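You operate a simulated robot arm through the tools that you are given. There is no shell and no other tool. Be economical: measure what you need, move in short steps, check, and stop when the job is done.

You are at the controls of a simulated robot arm. One attempt, no reset.

JOB
Fetch the red roller and set it on the green tray.

Only the result counts: the job must be done as asked and must still hold three seconds after the hand-in. Knocking over, shifting, dropping, spilling or breaking anything else fails it.

ROBOT AND FRAMES
A 7-joint arm with a two-finger parallel gripper, fixed in place. Base frame: the origin is at the foot of the arm, x ahead of it, y to its left, z up; the work surface is at about z = 0. Readings come in mm, degrees, newtons and seconds.
With the tool pointing down near the work surface it reaches from about 240 to 620 mm from the base axis. Its first joint turns from -66.0 to 66.0 degrees. Payload 2.6 kg.
The tool frame sits at the grasp point between the pads (the TCP): z along the fingers, y along the line on which they close. The tips reach 30 mm beyond it. Largest opening 94 mm; finger width 28, thickness 10; the body of the gripper, 50 by 96 mm, starts 55 mm behind the TCP.
Orientation is told as [roll, pitch, yaw] about the base's x, y, z axes, in that order, counted from this pose: with the fingers straight down and closing along the base's y, the tool's x points along the base's -x, its y along +y and its z along -z.

CONTROLS
- The arm moves only by the tool apply_moves. Its arguments are lists of equal length, an entry for each row: "grip": the gripper command, from -1 (fully open) to 1 (shut), values between in proportion; "linear": the shift along the base's x, y, z in units of 25 mm (1.0 is 25 mm), a list of three; "spin": the turn about the base's z in units of 5 degrees (1.0 is 5 degrees). In form: {"grip": [grip, ...], "linear": [[x, y, z], ...], "spin": [spin, ...]}. A call has 1 to 20 rows; each row shifts and turns the commanded pose from where the row before left it. A call with a number of a shift or a turn outside -1 to 1 is refused whole. Rows are played at 5 a second. More than 50 mm and 8.6 degrees between two rows, or a gripper value outside its range, and nothing of the call is played. Where a pose cannot be reached the arm comes as near as it can. A force on the tool above 40 N (or 10 N above the force at the start of the call, whichever is more), or a blocked arm, ends the call early, and 0.2 s more pass. Each finger travels about 72 mm/s and halts on what it meets, pressing with about 27 N; the grip force reading is that of the motor and also rises with nothing between the fingers. The clock runs only during rows and for 0.2 s after the last one: add rows that do not move to give the fingers time. It gives the time, the measured TCP pose, the force on the tool (base axes), the opening and the grip force at its end, in the units of the frame above (readings bear some noise).
- Cameras (640 x 400 px; columns grow to the right, rows downward): "scene" is fixed at [32.6, 419.9, 580.3]; the picture's right is [-0.83, -0.56, 0.00], its down [-0.27, 0.40, -0.88] and it looks along [0.49, -0.72, -0.48] (base axes); focal length 325 px, centre (320, 200). "wrist" rides on the gripper at [-37, 0, -58] in the tool frame; the picture's right is [0.00, -1.00, 0.00], its down [0.97, 0.00, -0.24] and it looks along [0.24, 0.00, 0.97] (tool axes); focal length 218 px, centre (320, 200). There is no depth. A picture from a camera that has moved, and an enlarged one, comes with that camera's place and axes in the base frame and with its lens. The place of the scene camera against the robot may be out by one fixed shift of up to 12 mm in any direction.
- grab_frame(camera): a new picture of that camera. It takes no simulated time.
- zoom(camera, box): a new picture of the part [left, top, right, bottom] of that camera's present view, enlarged. It takes no simulated time.
- job_done(): hands the job in; it is judged then, once.

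Go step by step. Nothing tells you positions but the pictures and the camera data: compare them with the known pose of the tool, close in by small moves and look again before you grip or let go. The budget is 90 turns and 36 pictures, counting those below and the enlarged ones. Unless the task says otherwise, let go and move clear before handing in, and close with one line.

The tools are called after "Call:" by a JSON object that holds its "method" and its "body". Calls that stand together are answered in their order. apply_moves: Moves the arm, as the interface text tells. Its arguments: {"type":"object","properties":{"grip":{"type":"array","items":{"type":"number"}},"linear":{"type":"array","items":{"type":"array","items":{"type":"number"}}},"spin":{"type":"array","items":{"type":"number"}}},"required":["grip","linear","spin"]} The other tools are called the same way: grab_frame (camera) takes a picture; zoom (camera, box) takes an enlarged picture of a part of a camera's view; job_done () hands the job in.

At the start:

```text
clock: 0.0
ee_pos: [401.4, 39.9, 240.3]
orientation: [0.0, -0.1, 0.0]
ft_force: [0.7, -0.2, 0.3]
opening: 94.0
gripper_force: 0.1
```

scene: 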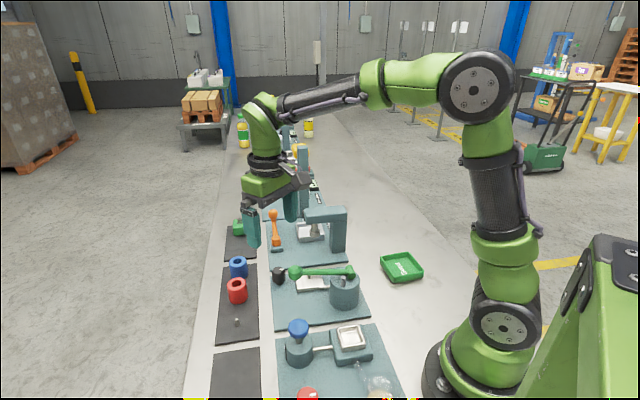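
wrist: 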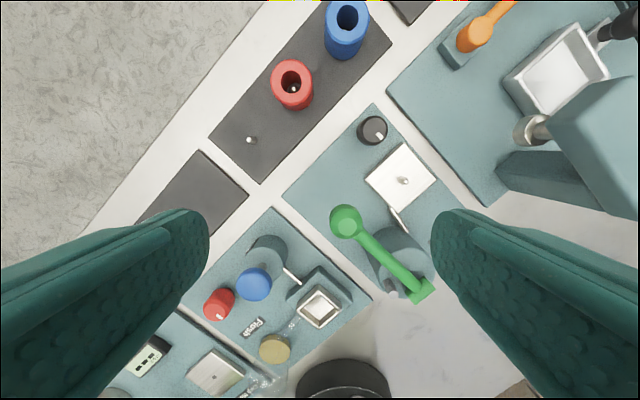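

I see a red hollow roller on a dark pad, apparently on a peg next to a blue one, near x≈500, y≈70. The green tray is closer to the base, so I'll zoom in on both.

Call:
{"method": "zoom", "body": {"camera": "scene", "box": [200, 210, 300, 350]}}

Call:
{"method": "zoom", "body": {"camera": "scene", "box": [260, 180, 440, 320]}}

Call:
{"method": "zoom", "body": {"camera": "wrist", "box": [200, 0, 420, 200]}}

```text
2.86 times, centred on (250, 280) of scene
camera zoom: at [32.6, 419.9, 580.3], right [-0.83, -0.56, 0.0], down [-0.27, 0.4, -0.88], along [0.49, -0.72, -0.48], focal length 928 px, centre (520, -29)
```

zoom: 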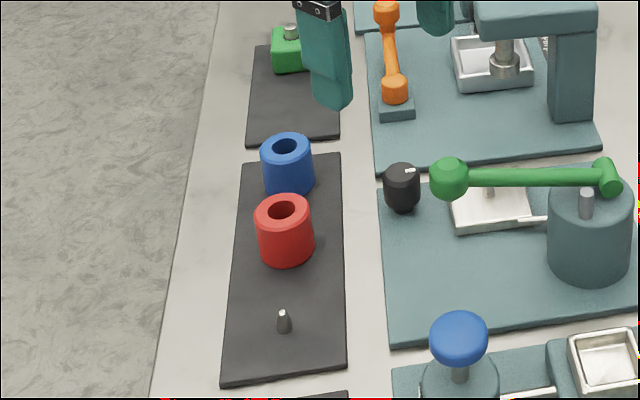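

```text
2.86 times, centred on (350, 250) of scene
camera zoom: at [32.6, 419.9, 580.3], right [-0.83, -0.56, 0.0], down [-0.27, 0.4, -0.88], along [0.49, -0.72, -0.48], focal length 928 px, centre (234, 57)
```

zoom: 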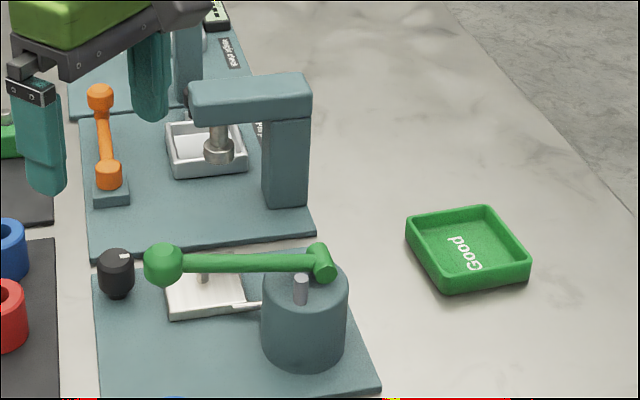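

```text
2.00 times, centred on (310, 100) of wrist
camera zoom: at [438.3, 41.0, 298.1], right [0.0, -1.0, 0.0], down [-0.97, 0.0, 0.24], along [-0.24, 0.0, -0.97], focal length 436 px, centre (340, 400)
```

zoom: 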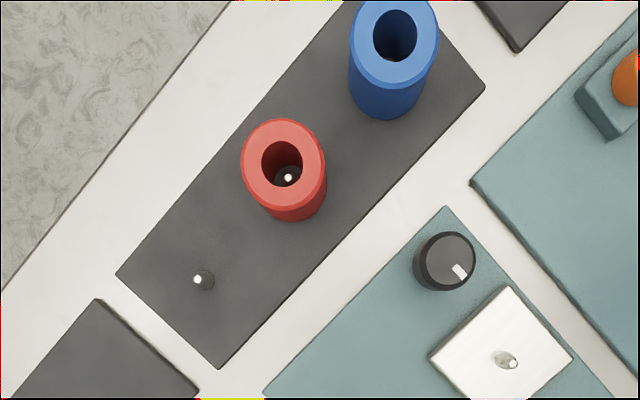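

The red roller is about 43 mm wide, its top is at about z=45, and it sits over a small peg at about (505, 71). I'll turn the gripper to close across the strip, away from the blue roller, and move above it.

Call:
{"method": "apply_moves", "body": {"grip": [-1, -1, -1, -1, -1, -1, -1, -1, -1, -1, -1, -1], "linear": [[0.416, 0.124, -0.24], [0.416, 0.124, -0.24], [0.416, 0.124, -0.24], [0.416, 0.124, -0.24], [0.416, 0.124, -0.24], [0.416, 0.124, -0.24], [0.416, 0.124, -0.24], [0.416, 0.124, -0.24], [0.416, 0.124, -0.24], [0.416, 0.124, -0.24], [0, 0, 0], [0, 0, 0]], "spin": [-0.92, -0.92, -0.92, -0.92, -0.92, -0.92, -0.92, -0.92, -0.92, -0.92, 0, 0]}}

Call:
{"method": "grab_frame", "body": {"camera": "wrist"}}

```text
clock: 2.6
ee_pos: [504.8, 71.1, 179.7]
orientation: [-0.1, 0.1, -46.0]
ft_force: [0.0, -0.1, -0.2]
opening: 94.1
gripper_force: 0.0
```

```text
30 pictures are left
camera wrist: at [530.8, 45.6, 237.8], right [-0.72, -0.69, 0.0], down [-0.67, 0.7, 0.24], along [-0.17, 0.17, -0.97], focal length 218 px, centre (320, 200)
```

wrist: 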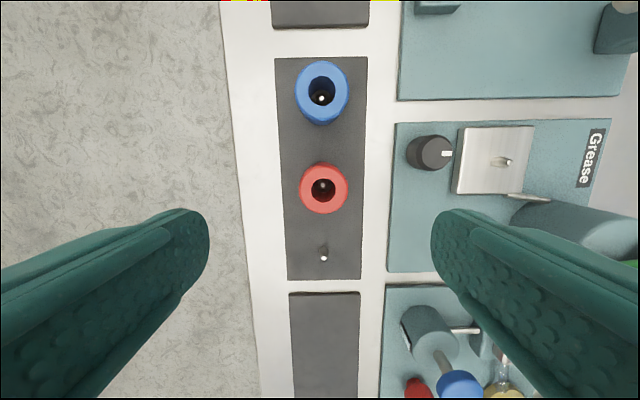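

The roller top is centred under the tool to within about 3 mm. I'll correct that and descend to z≈46 so the fingertips stay clear of the pad.

Call:
{"method": "apply_moves", "body": {"grip": [-1, -1, -1, -1, -1, -1, -1, -1], "linear": [[-0.05, -0.08, -0.7], [0, 0, -0.8], [0, 0, -0.8], [0, 0, -0.8], [0, 0, -0.5], [0, 0, 0], [0, 0, 0], [0, 0, 0]], "spin": [0, 0, 0, 0, 0, 0, 0, 0]}}

Call:
{"method": "grab_frame", "body": {"camera": "wrist"}}

Call:
{"method": "zoom", "body": {"camera": "scene", "box": [180, 190, 320, 330]}}

```text
clock: 4.4
ee_pos: [503.4, 70.0, 92.4]
orientation: [-0.1, -0.1, -46.0]
ft_force: [-0.1, -0.2, -0.4]
opening: 94.0
gripper_force: 0.1
```

```text
29 pictures are left
camera wrist: at [529.1, 43.3, 148.9], right [-0.72, -0.69, 0.0], down [-0.67, 0.7, 0.24], along [-0.17, 0.17, -0.97], focal length 218 px, centre (320, 200)
```

wrist: 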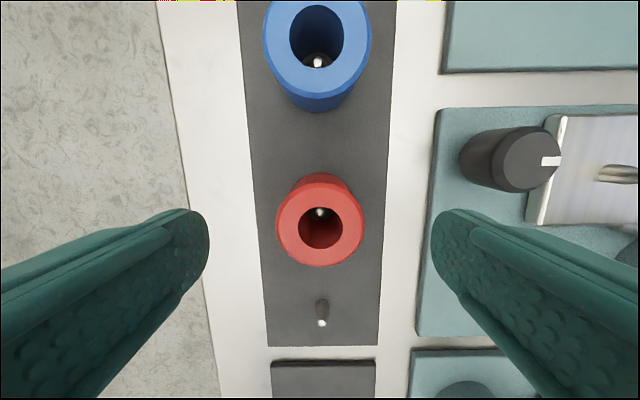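

```text
2.86 times, centred on (250, 260) of scene
camera zoom: at [32.6, 419.9, 580.3], right [-0.83, -0.56, 0.0], down [-0.27, 0.4, -0.88], along [0.49, -0.72, -0.48], focal length 928 px, centre (520, 29)
```

zoom: 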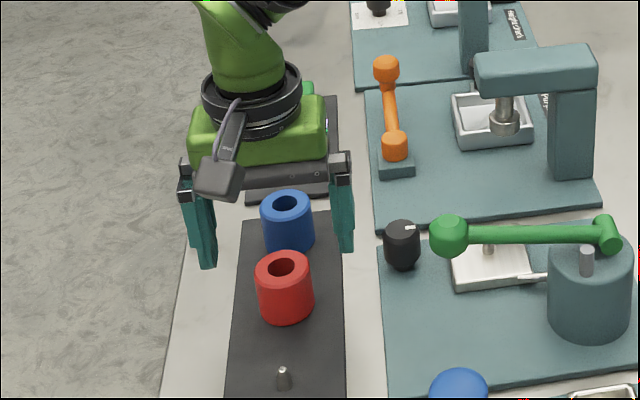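

The roller is centred between the pads, with its top at about z=45, and the fingers have clear room. I'll descend the last 49 mm and close.

Call:
{"method": "apply_moves", "body": {"grip": [-1, -1, -1, -1, -1, 0, 1, 1, 1, 1], "linear": [[0, 0, -0.7], [0, 0, -0.7], [0, 0, -0.58], [0, 0, 0], [0, 0, 0], [0, 0, 0], [0, 0, 0], [0, 0, 0], [0, 0, 0], [0, 0, 0]], "spin": [0, 0, 0, 0, 0, 0, 0, 0, 0, 0]}}

Call:
{"method": "grab_frame", "body": {"camera": "wrist"}}

```text
clock: 6.6
ee_pos: [503.5, 68.9, 40.9]
orientation: [0.0, 0.0, -46.0]
ft_force: [-0.1, 0.5, 0.4]
opening: 43.0
gripper_force: 26.8
```

```text
27 pictures are left
camera wrist: at [528.6, 42.6, 99.4], right [-0.72, -0.69, 0.0], down [-0.67, 0.7, 0.24], along [-0.17, 0.17, -0.97], focal length 218 px, centre (320, 200)
```

wrist: 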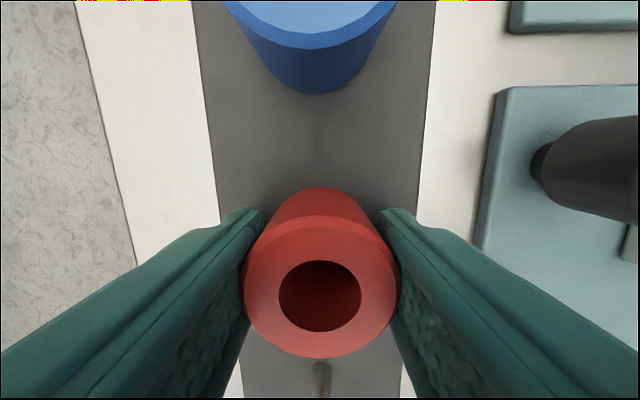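

The grip is firm at 43 mm opening and 27 N. I'll lift straight up off the peg and check.

Call:
{"method": "apply_moves", "body": {"grip": [1, 1, 1, 1, 1, 1, 1, 1, 1, 1, 1, 1, 1], "linear": [[0, 0, 0.3], [0, 0, 0.6], [0, 0, 0.8], [0, 0, 0.8], [0, 0, 0.8], [0, 0, 0.8], [0, 0, 0.8], [0, 0, 0.8], [0, 0, 0.8], [0, 0, 0.8], [0, 0, 0.5], [0, 0, 0], [0, 0, 0]], "spin": [0, 0, 0, 0, 0, 0, 0, 0, 0, 0, 0, 0, 0]}}

Call:
{"method": "grab_frame", "body": {"camera": "scene"}}

```text
clock: 9.4
ee_pos: [504.3, 70.8, 234.2]
orientation: [-0.1, 0.0, -46.0]
ft_force: [-0.6, -0.2, -0.6]
opening: 43.2
gripper_force: 27.2
```

```text
26 pictures are left
```

scene: 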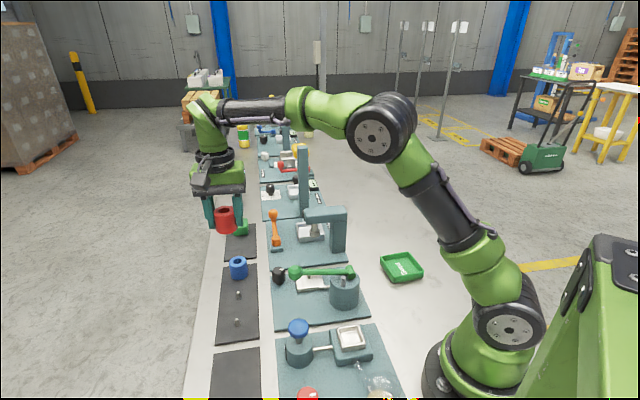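

The roller is lifted clean, and both pegs and the blue roller are undisturbed. The tray is at about (227, -252) with its sides parallel to the present closing axis, so I'll carry the roller over high and look.

Call:
{"method": "apply_moves", "body": {"grip": [1, 1, 1, 1, 1, 1, 1, 1, 1, 1, 1, 1, 1, 1, 1, 1, 1, 1, 1, 1], "linear": [[-0.3, -0.35, 0.3], [-0.62, -0.713, 0.3], [-0.62, -0.713, 0], [-0.62, -0.713, 0], [-0.62, -0.713, 0], [-0.62, -0.713, 0], [-0.62, -0.713, 0], [-0.62, -0.713, 0], [-0.62, -0.713, 0], [-0.62, -0.713, 0], [-0.62, -0.713, 0], [-0.62, -0.713, 0], [-0.62, -0.713, 0], [-0.62, -0.713, 0], [-0.62, -0.713, 0], [-0.62, -0.713, 0], [-0.62, -0.713, 0], [-0.62, -0.713, 0], [-0.3, -0.35, 0], [0, 0, 0]], "spin": [0, 0, 0, 0, 0, 0, 0, 0, 0, 0, 0, 0, 0, 0, 0, 0, 0, 0, 0, 0]}}

Call:
{"method": "grab_frame", "body": {"camera": "wrist"}}

Call:
{"method": "grab_frame", "body": {"camera": "scene"}}

```text
clock: 13.6
ee_pos: [224.7, -249.0, 250.0]
orientation: [0.0, 0.1, -46.0]
ft_force: [-0.1, 0.2, -1.5]
opening: 43.0
gripper_force: 27.4
```

```text
25 pictures are left
camera wrist: at [250.0, -275.9, 308.3], right [-0.72, -0.69, 0.0], down [-0.67, 0.7, 0.24], along [-0.17, 0.17, -0.97], focal length 218 px, centre (320, 200)
```

wrist: 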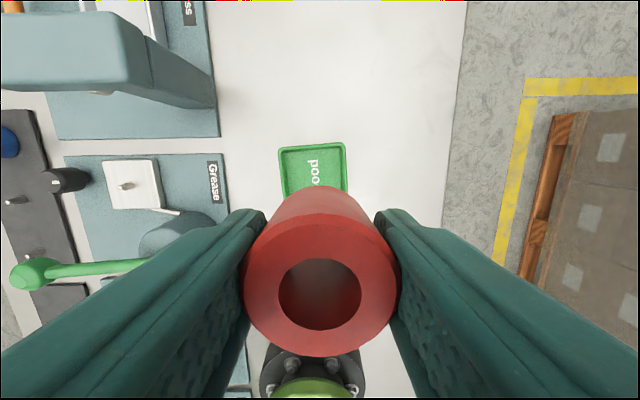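

```text
24 pictures are left
```

scene: 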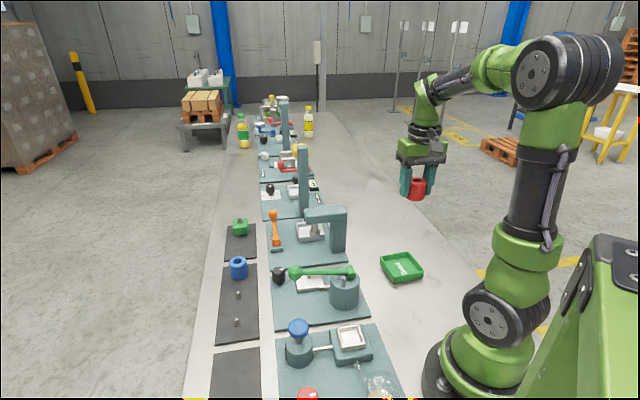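

The tray is partly hidden behind the held roller. I'll back off about 45 mm toward the base to see the whole of it.

Call:
{"method": "apply_moves", "body": {"grip": [1, 1, 1, 1], "linear": [[-0.62, 0.65, 0], [-0.62, 0.65, 0], [0, 0, 0], [0, 0, 0]], "spin": [0, 0, 0, 0]}}

Call:
{"method": "zoom", "body": {"camera": "wrist", "box": [240, 80, 400, 200]}}

```text
clock: 14.6
ee_pos: [193.4, -218.7, 250.3]
orientation: [0.0, 0.1, -46.0]
ft_force: [0.3, -0.3, -0.2]
opening: 42.9
gripper_force: 27.2
```

```text
3.33 times, centred on (320, 140) of wrist
camera zoom: at [219.6, -244.7, 308.1], right [-0.72, -0.69, 0.0], down [-0.67, 0.7, 0.24], along [-0.17, 0.17, -0.97], focal length 728 px, centre (320, 400)
```

zoom: 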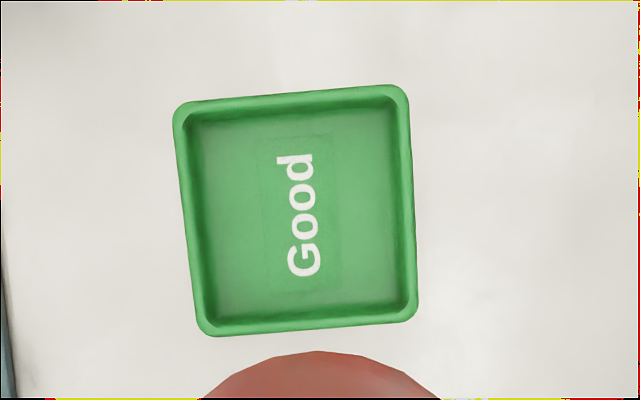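

The whole tray is visible now: its centre is at about (226.5, -242.7), it is turned about +4° from the gripper, and its floor is about 81 mm wide. I'll move over it, match the angle, descend to z≈75 and check.

Call:
{"method": "apply_moves", "body": {"grip": [1, 1, 1, 1, 1, 1, 1, 1, 1, 1, 1, 1, 1, 1], "linear": [[0.662, -0.48, 0], [0.662, -0.48, 0], [0, 0, 0], [0, 0, -0.7], [0, 0, -0.8], [0, 0, -0.8], [0, 0, -0.8], [0, 0, -0.8], [0, 0, -0.8], [0, 0, -0.8], [0, 0, -0.8], [0, 0, -0.7], [0, 0, 0], [0, 0, 0]], "spin": [0.4, 0.4, 0, 0, 0, 0, 0, 0, 0, 0, 0, 0, 0, 0]}}

Call:
{"method": "grab_frame", "body": {"camera": "wrist"}}

Call:
{"method": "zoom", "body": {"camera": "scene", "box": [340, 180, 480, 300]}}

```text
clock: 17.6
ee_pos: [226.6, -243.9, 75.0]
orientation: [0.0, -0.1, -41.9]
ft_force: [-1.2, 0.5, -0.1]
opening: 42.8
gripper_force: 27.1
```

```text
22 pictures are left
camera wrist: at [254.6, -267.4, 133.6], right [-0.67, -0.74, 0.0], down [-0.72, 0.65, 0.24], along [-0.18, 0.16, -0.97], focal length 218 px, centre (320, 200)
```

wrist: 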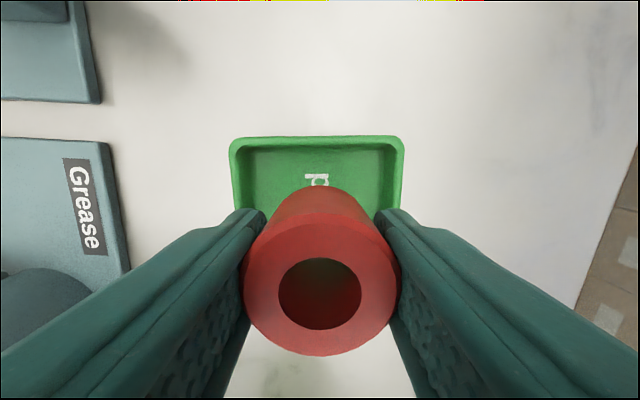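

```text
3.33 times, centred on (410, 240) of scene
camera zoom: at [32.6, 419.9, 580.3], right [-0.83, -0.56, 0.0], down [-0.27, 0.4, -0.88], along [0.49, -0.72, -0.48], focal length 1082 px, centre (20, 67)
```

zoom: 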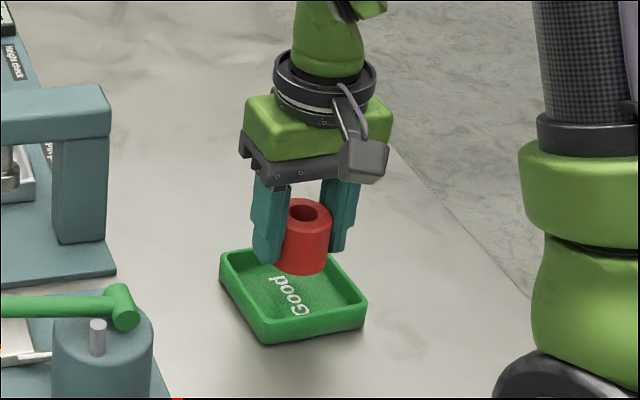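

The roller is over the tray within 2–3 mm, and the fingers line up with its sides. I'll lower slowly to contact.

Call:
{"method": "apply_moves", "body": {"grip": [1, 1, 1, 1, 1, 1, 1], "linear": [[0, 0, -0.4], [0, 0, -0.4], [0, 0, -0.2], [0, 0, -0.1], [0, 0, -0.1], [0, 0, 0], [0, 0, 0]], "spin": [0, 0, 0, 0, 0, 0, 0]}}

Call:
{"method": "zoom", "body": {"camera": "scene", "box": [360, 210, 460, 300]}}

```text
clock: 19.2
ee_pos: [227.8, -240.3, 44.6]
orientation: [0.0, -0.1, -42.1]
ft_force: [1.5, 0.0, -2.1]
opening: 43.1
gripper_force: 27.3
```

```text
4.44 times, centred on (410, 255) of scene
camera zoom: at [32.6, 419.9, 580.3], right [-0.83, -0.56, 0.0], down [-0.27, 0.4, -0.88], along [0.49, -0.72, -0.48], focal length 1443 px, centre (-80, -44)
```

zoom: 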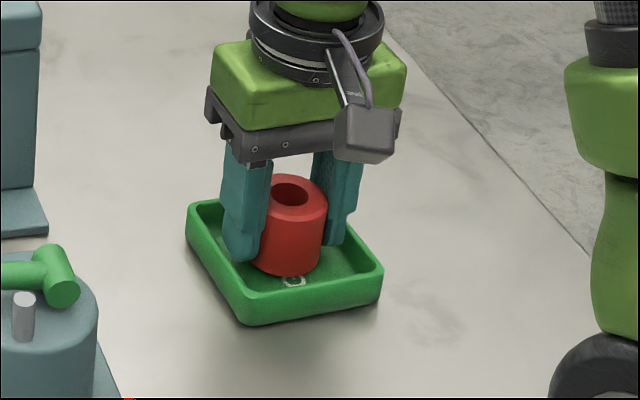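

There is almost no force yet, so the roller is just above the floor. I'll go down in millimetre steps.

Call:
{"method": "apply_moves", "body": {"grip": [1, 1, 1, 1], "linear": [[0, 0, -0.05], [0, 0, -0.05], [0, 0, 0], [0, 0, 0]], "spin": [0, 0, 0, 0]}}

```text
clock: 20.2
ee_pos: [228.9, -241.9, 43.3]
orientation: [0.0, 0.0, -42.0]
ft_force: [0.7, -0.3, -1.2]
opening: 43.0
gripper_force: 26.6
```

Call:
{"method": "apply_moves", "body": {"grip": [1, 1, 1, 1], "linear": [[0, 0, -0.05], [0, 0, -0.05], [0, 0, 0], [0, 0, 0]], "spin": [0, 0, 0, 0]}}

```text
clock: 21.2
ee_pos: [228.4, -241.3, 39.9]
orientation: [0.0, 0.0, -41.8]
ft_force: [-0.3, 0.0, 0.6]
opening: 42.9
gripper_force: 27.5
```

Still no contact force, so I'll take another small step down and look.

Call:
{"method": "apply_moves", "body": {"grip": [1, 1, 1, 1], "linear": [[0, 0, -0.04], [0, 0, -0.04], [0, 0, 0], [0, 0, 0]], "spin": [0, 0, 0, 0]}}

Call:
{"method": "zoom", "body": {"camera": "scene", "box": [375, 235, 435, 290]}}

```text
clock: 22.2
ee_pos: [228.2, -242.0, 37.9]
orientation: [0.0, -0.1, -42.0]
ft_force: [1.5, 6.1, 24.6]
opening: 42.9
gripper_force: 27.3
```

```text
7.27 times, centred on (405, 262) of scene
camera zoom: at [32.5, 420.0, 580.2], right [-0.83, -0.56, 0.0], down [-0.27, 0.4, -0.88], along [0.49, -0.72, -0.48], focal length 2361 px, centre (-298, -254)
```

zoom: 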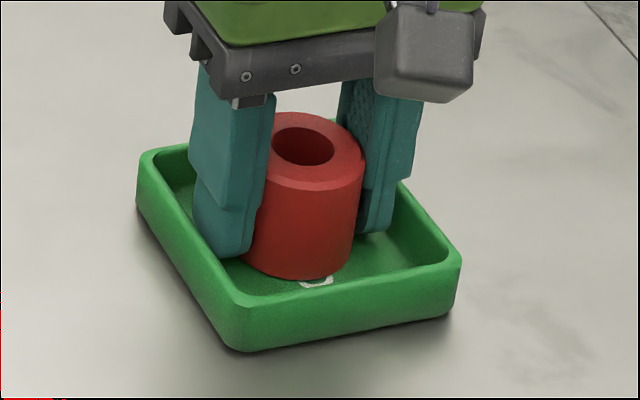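

Contact is made at 25 N upward and the roller stands on the tray floor. I'll ease up about 1 mm, open only slightly so the fingers don't touch the rim, and rise.

Call:
{"method": "apply_moves", "body": {"grip": [1, 1, 0, -0.15, -0.15, -0.15, -0.15], "linear": [[0, 0, 0.04], [0, 0, 0], [0, 0, 0], [0, 0, 0], [0, 0, 0], [0, 0, 0], [0, 0, 0]], "spin": [0, 0, 0, 0, 0, 0, 0]}}

Call:
{"method": "zoom", "body": {"camera": "scene", "box": [375, 235, 435, 290]}}

Call:
{"method": "grab_frame", "body": {"camera": "wrist"}}

```text
clock: 23.8
ee_pos: [226.8, -240.3, 39.9]
orientation: [0.0, 0.0, -42.0]
ft_force: [0.1, 0.1, -0.4]
opening: 54.1
gripper_force: 0.1
```

```text
7.27 times, centred on (405, 262) of scene
camera zoom: at [32.6, 419.9, 580.3], right [-0.83, -0.56, 0.0], down [-0.27, 0.4, -0.88], along [0.49, -0.72, -0.48], focal length 2361 px, centre (-298, -254)
```

zoom: 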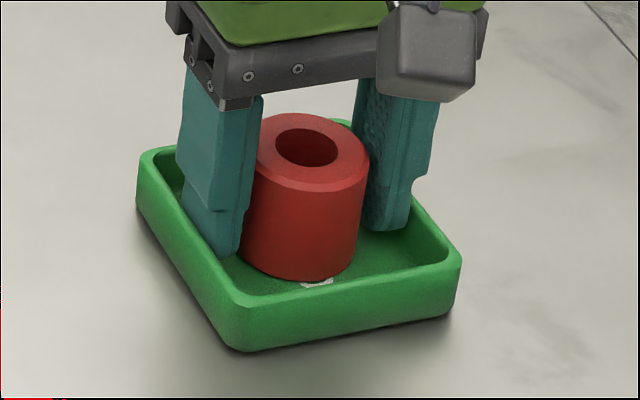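

```text
17 pictures are left
camera wrist: at [255.1, -266.2, 97.6], right [-0.67, -0.74, 0.0], down [-0.72, 0.65, 0.24], along [-0.18, 0.16, -0.97], focal length 218 px, centre (320, 200)
```

wrist: 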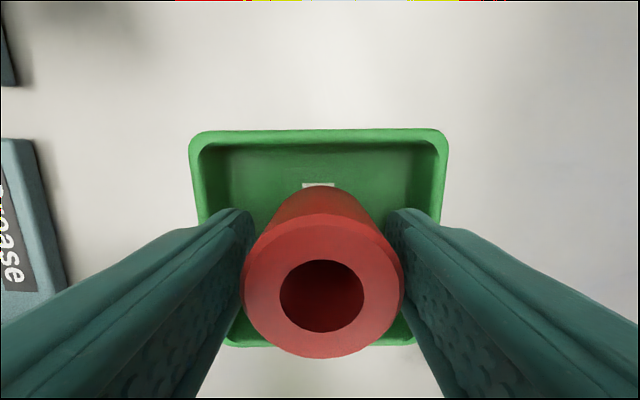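

The roller is released, standing upright inside the tray with both fingers clear. I'll rise straight up.

Call:
{"method": "apply_moves", "body": {"grip": [-0.15, -0.15, -0.15, -0.15, -0.15, -0.15, -0.15, -0.15, -0.15, -0.15], "linear": [[0, 0, 0.3], [0, 0, 0.5], [0, 0, 0.7], [0, 0, 0.8], [0, 0, 0.8], [0, 0, 0.8], [0, 0, 0.8], [0, 0, 0.8], [0, 0, 0], [0, 0, 0]], "spin": [0, 0, 0, 0, 0, 0, 0, 0, 0, 0]}}

Call:
{"method": "grab_frame", "body": {"camera": "scene"}}

Call:
{"method": "grab_frame", "body": {"camera": "wrist"}}

```text
clock: 26.0
ee_pos: [227.5, -240.4, 177.8]
orientation: [0.0, 0.0, -42.0]
ft_force: [0.0, 0.3, -0.5]
opening: 54.0
gripper_force: 0.1
```

```text
16 pictures are left
```

scene: 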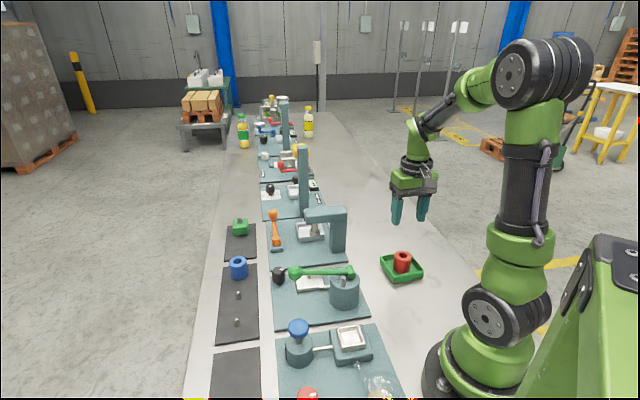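

```text
15 pictures are left
camera wrist: at [256.0, -265.8, 236.1], right [-0.67, -0.74, 0.0], down [-0.72, 0.65, 0.24], along [-0.18, 0.16, -0.97], focal length 218 px, centre (320, 200)
```

wrist: 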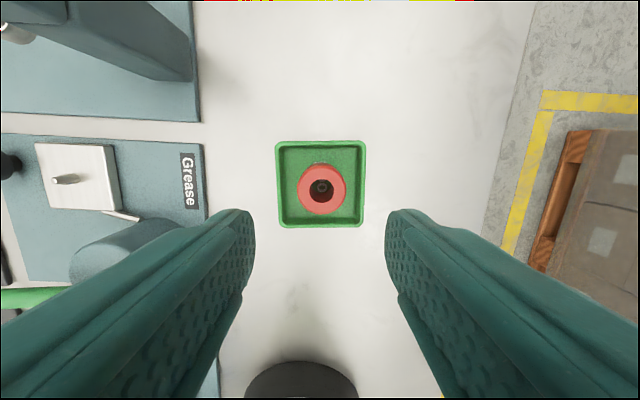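

The roller stands upright in the middle of the green tray, the arm is clear, and nothing else has moved. I'm handing in.

Call:
{"method": "job_done", "body": {}}

```text
The job is handed in.
```

The red roller is standing upright on the green tray, the gripper is clear of it, and nothing else was disturbed in the final pictures.
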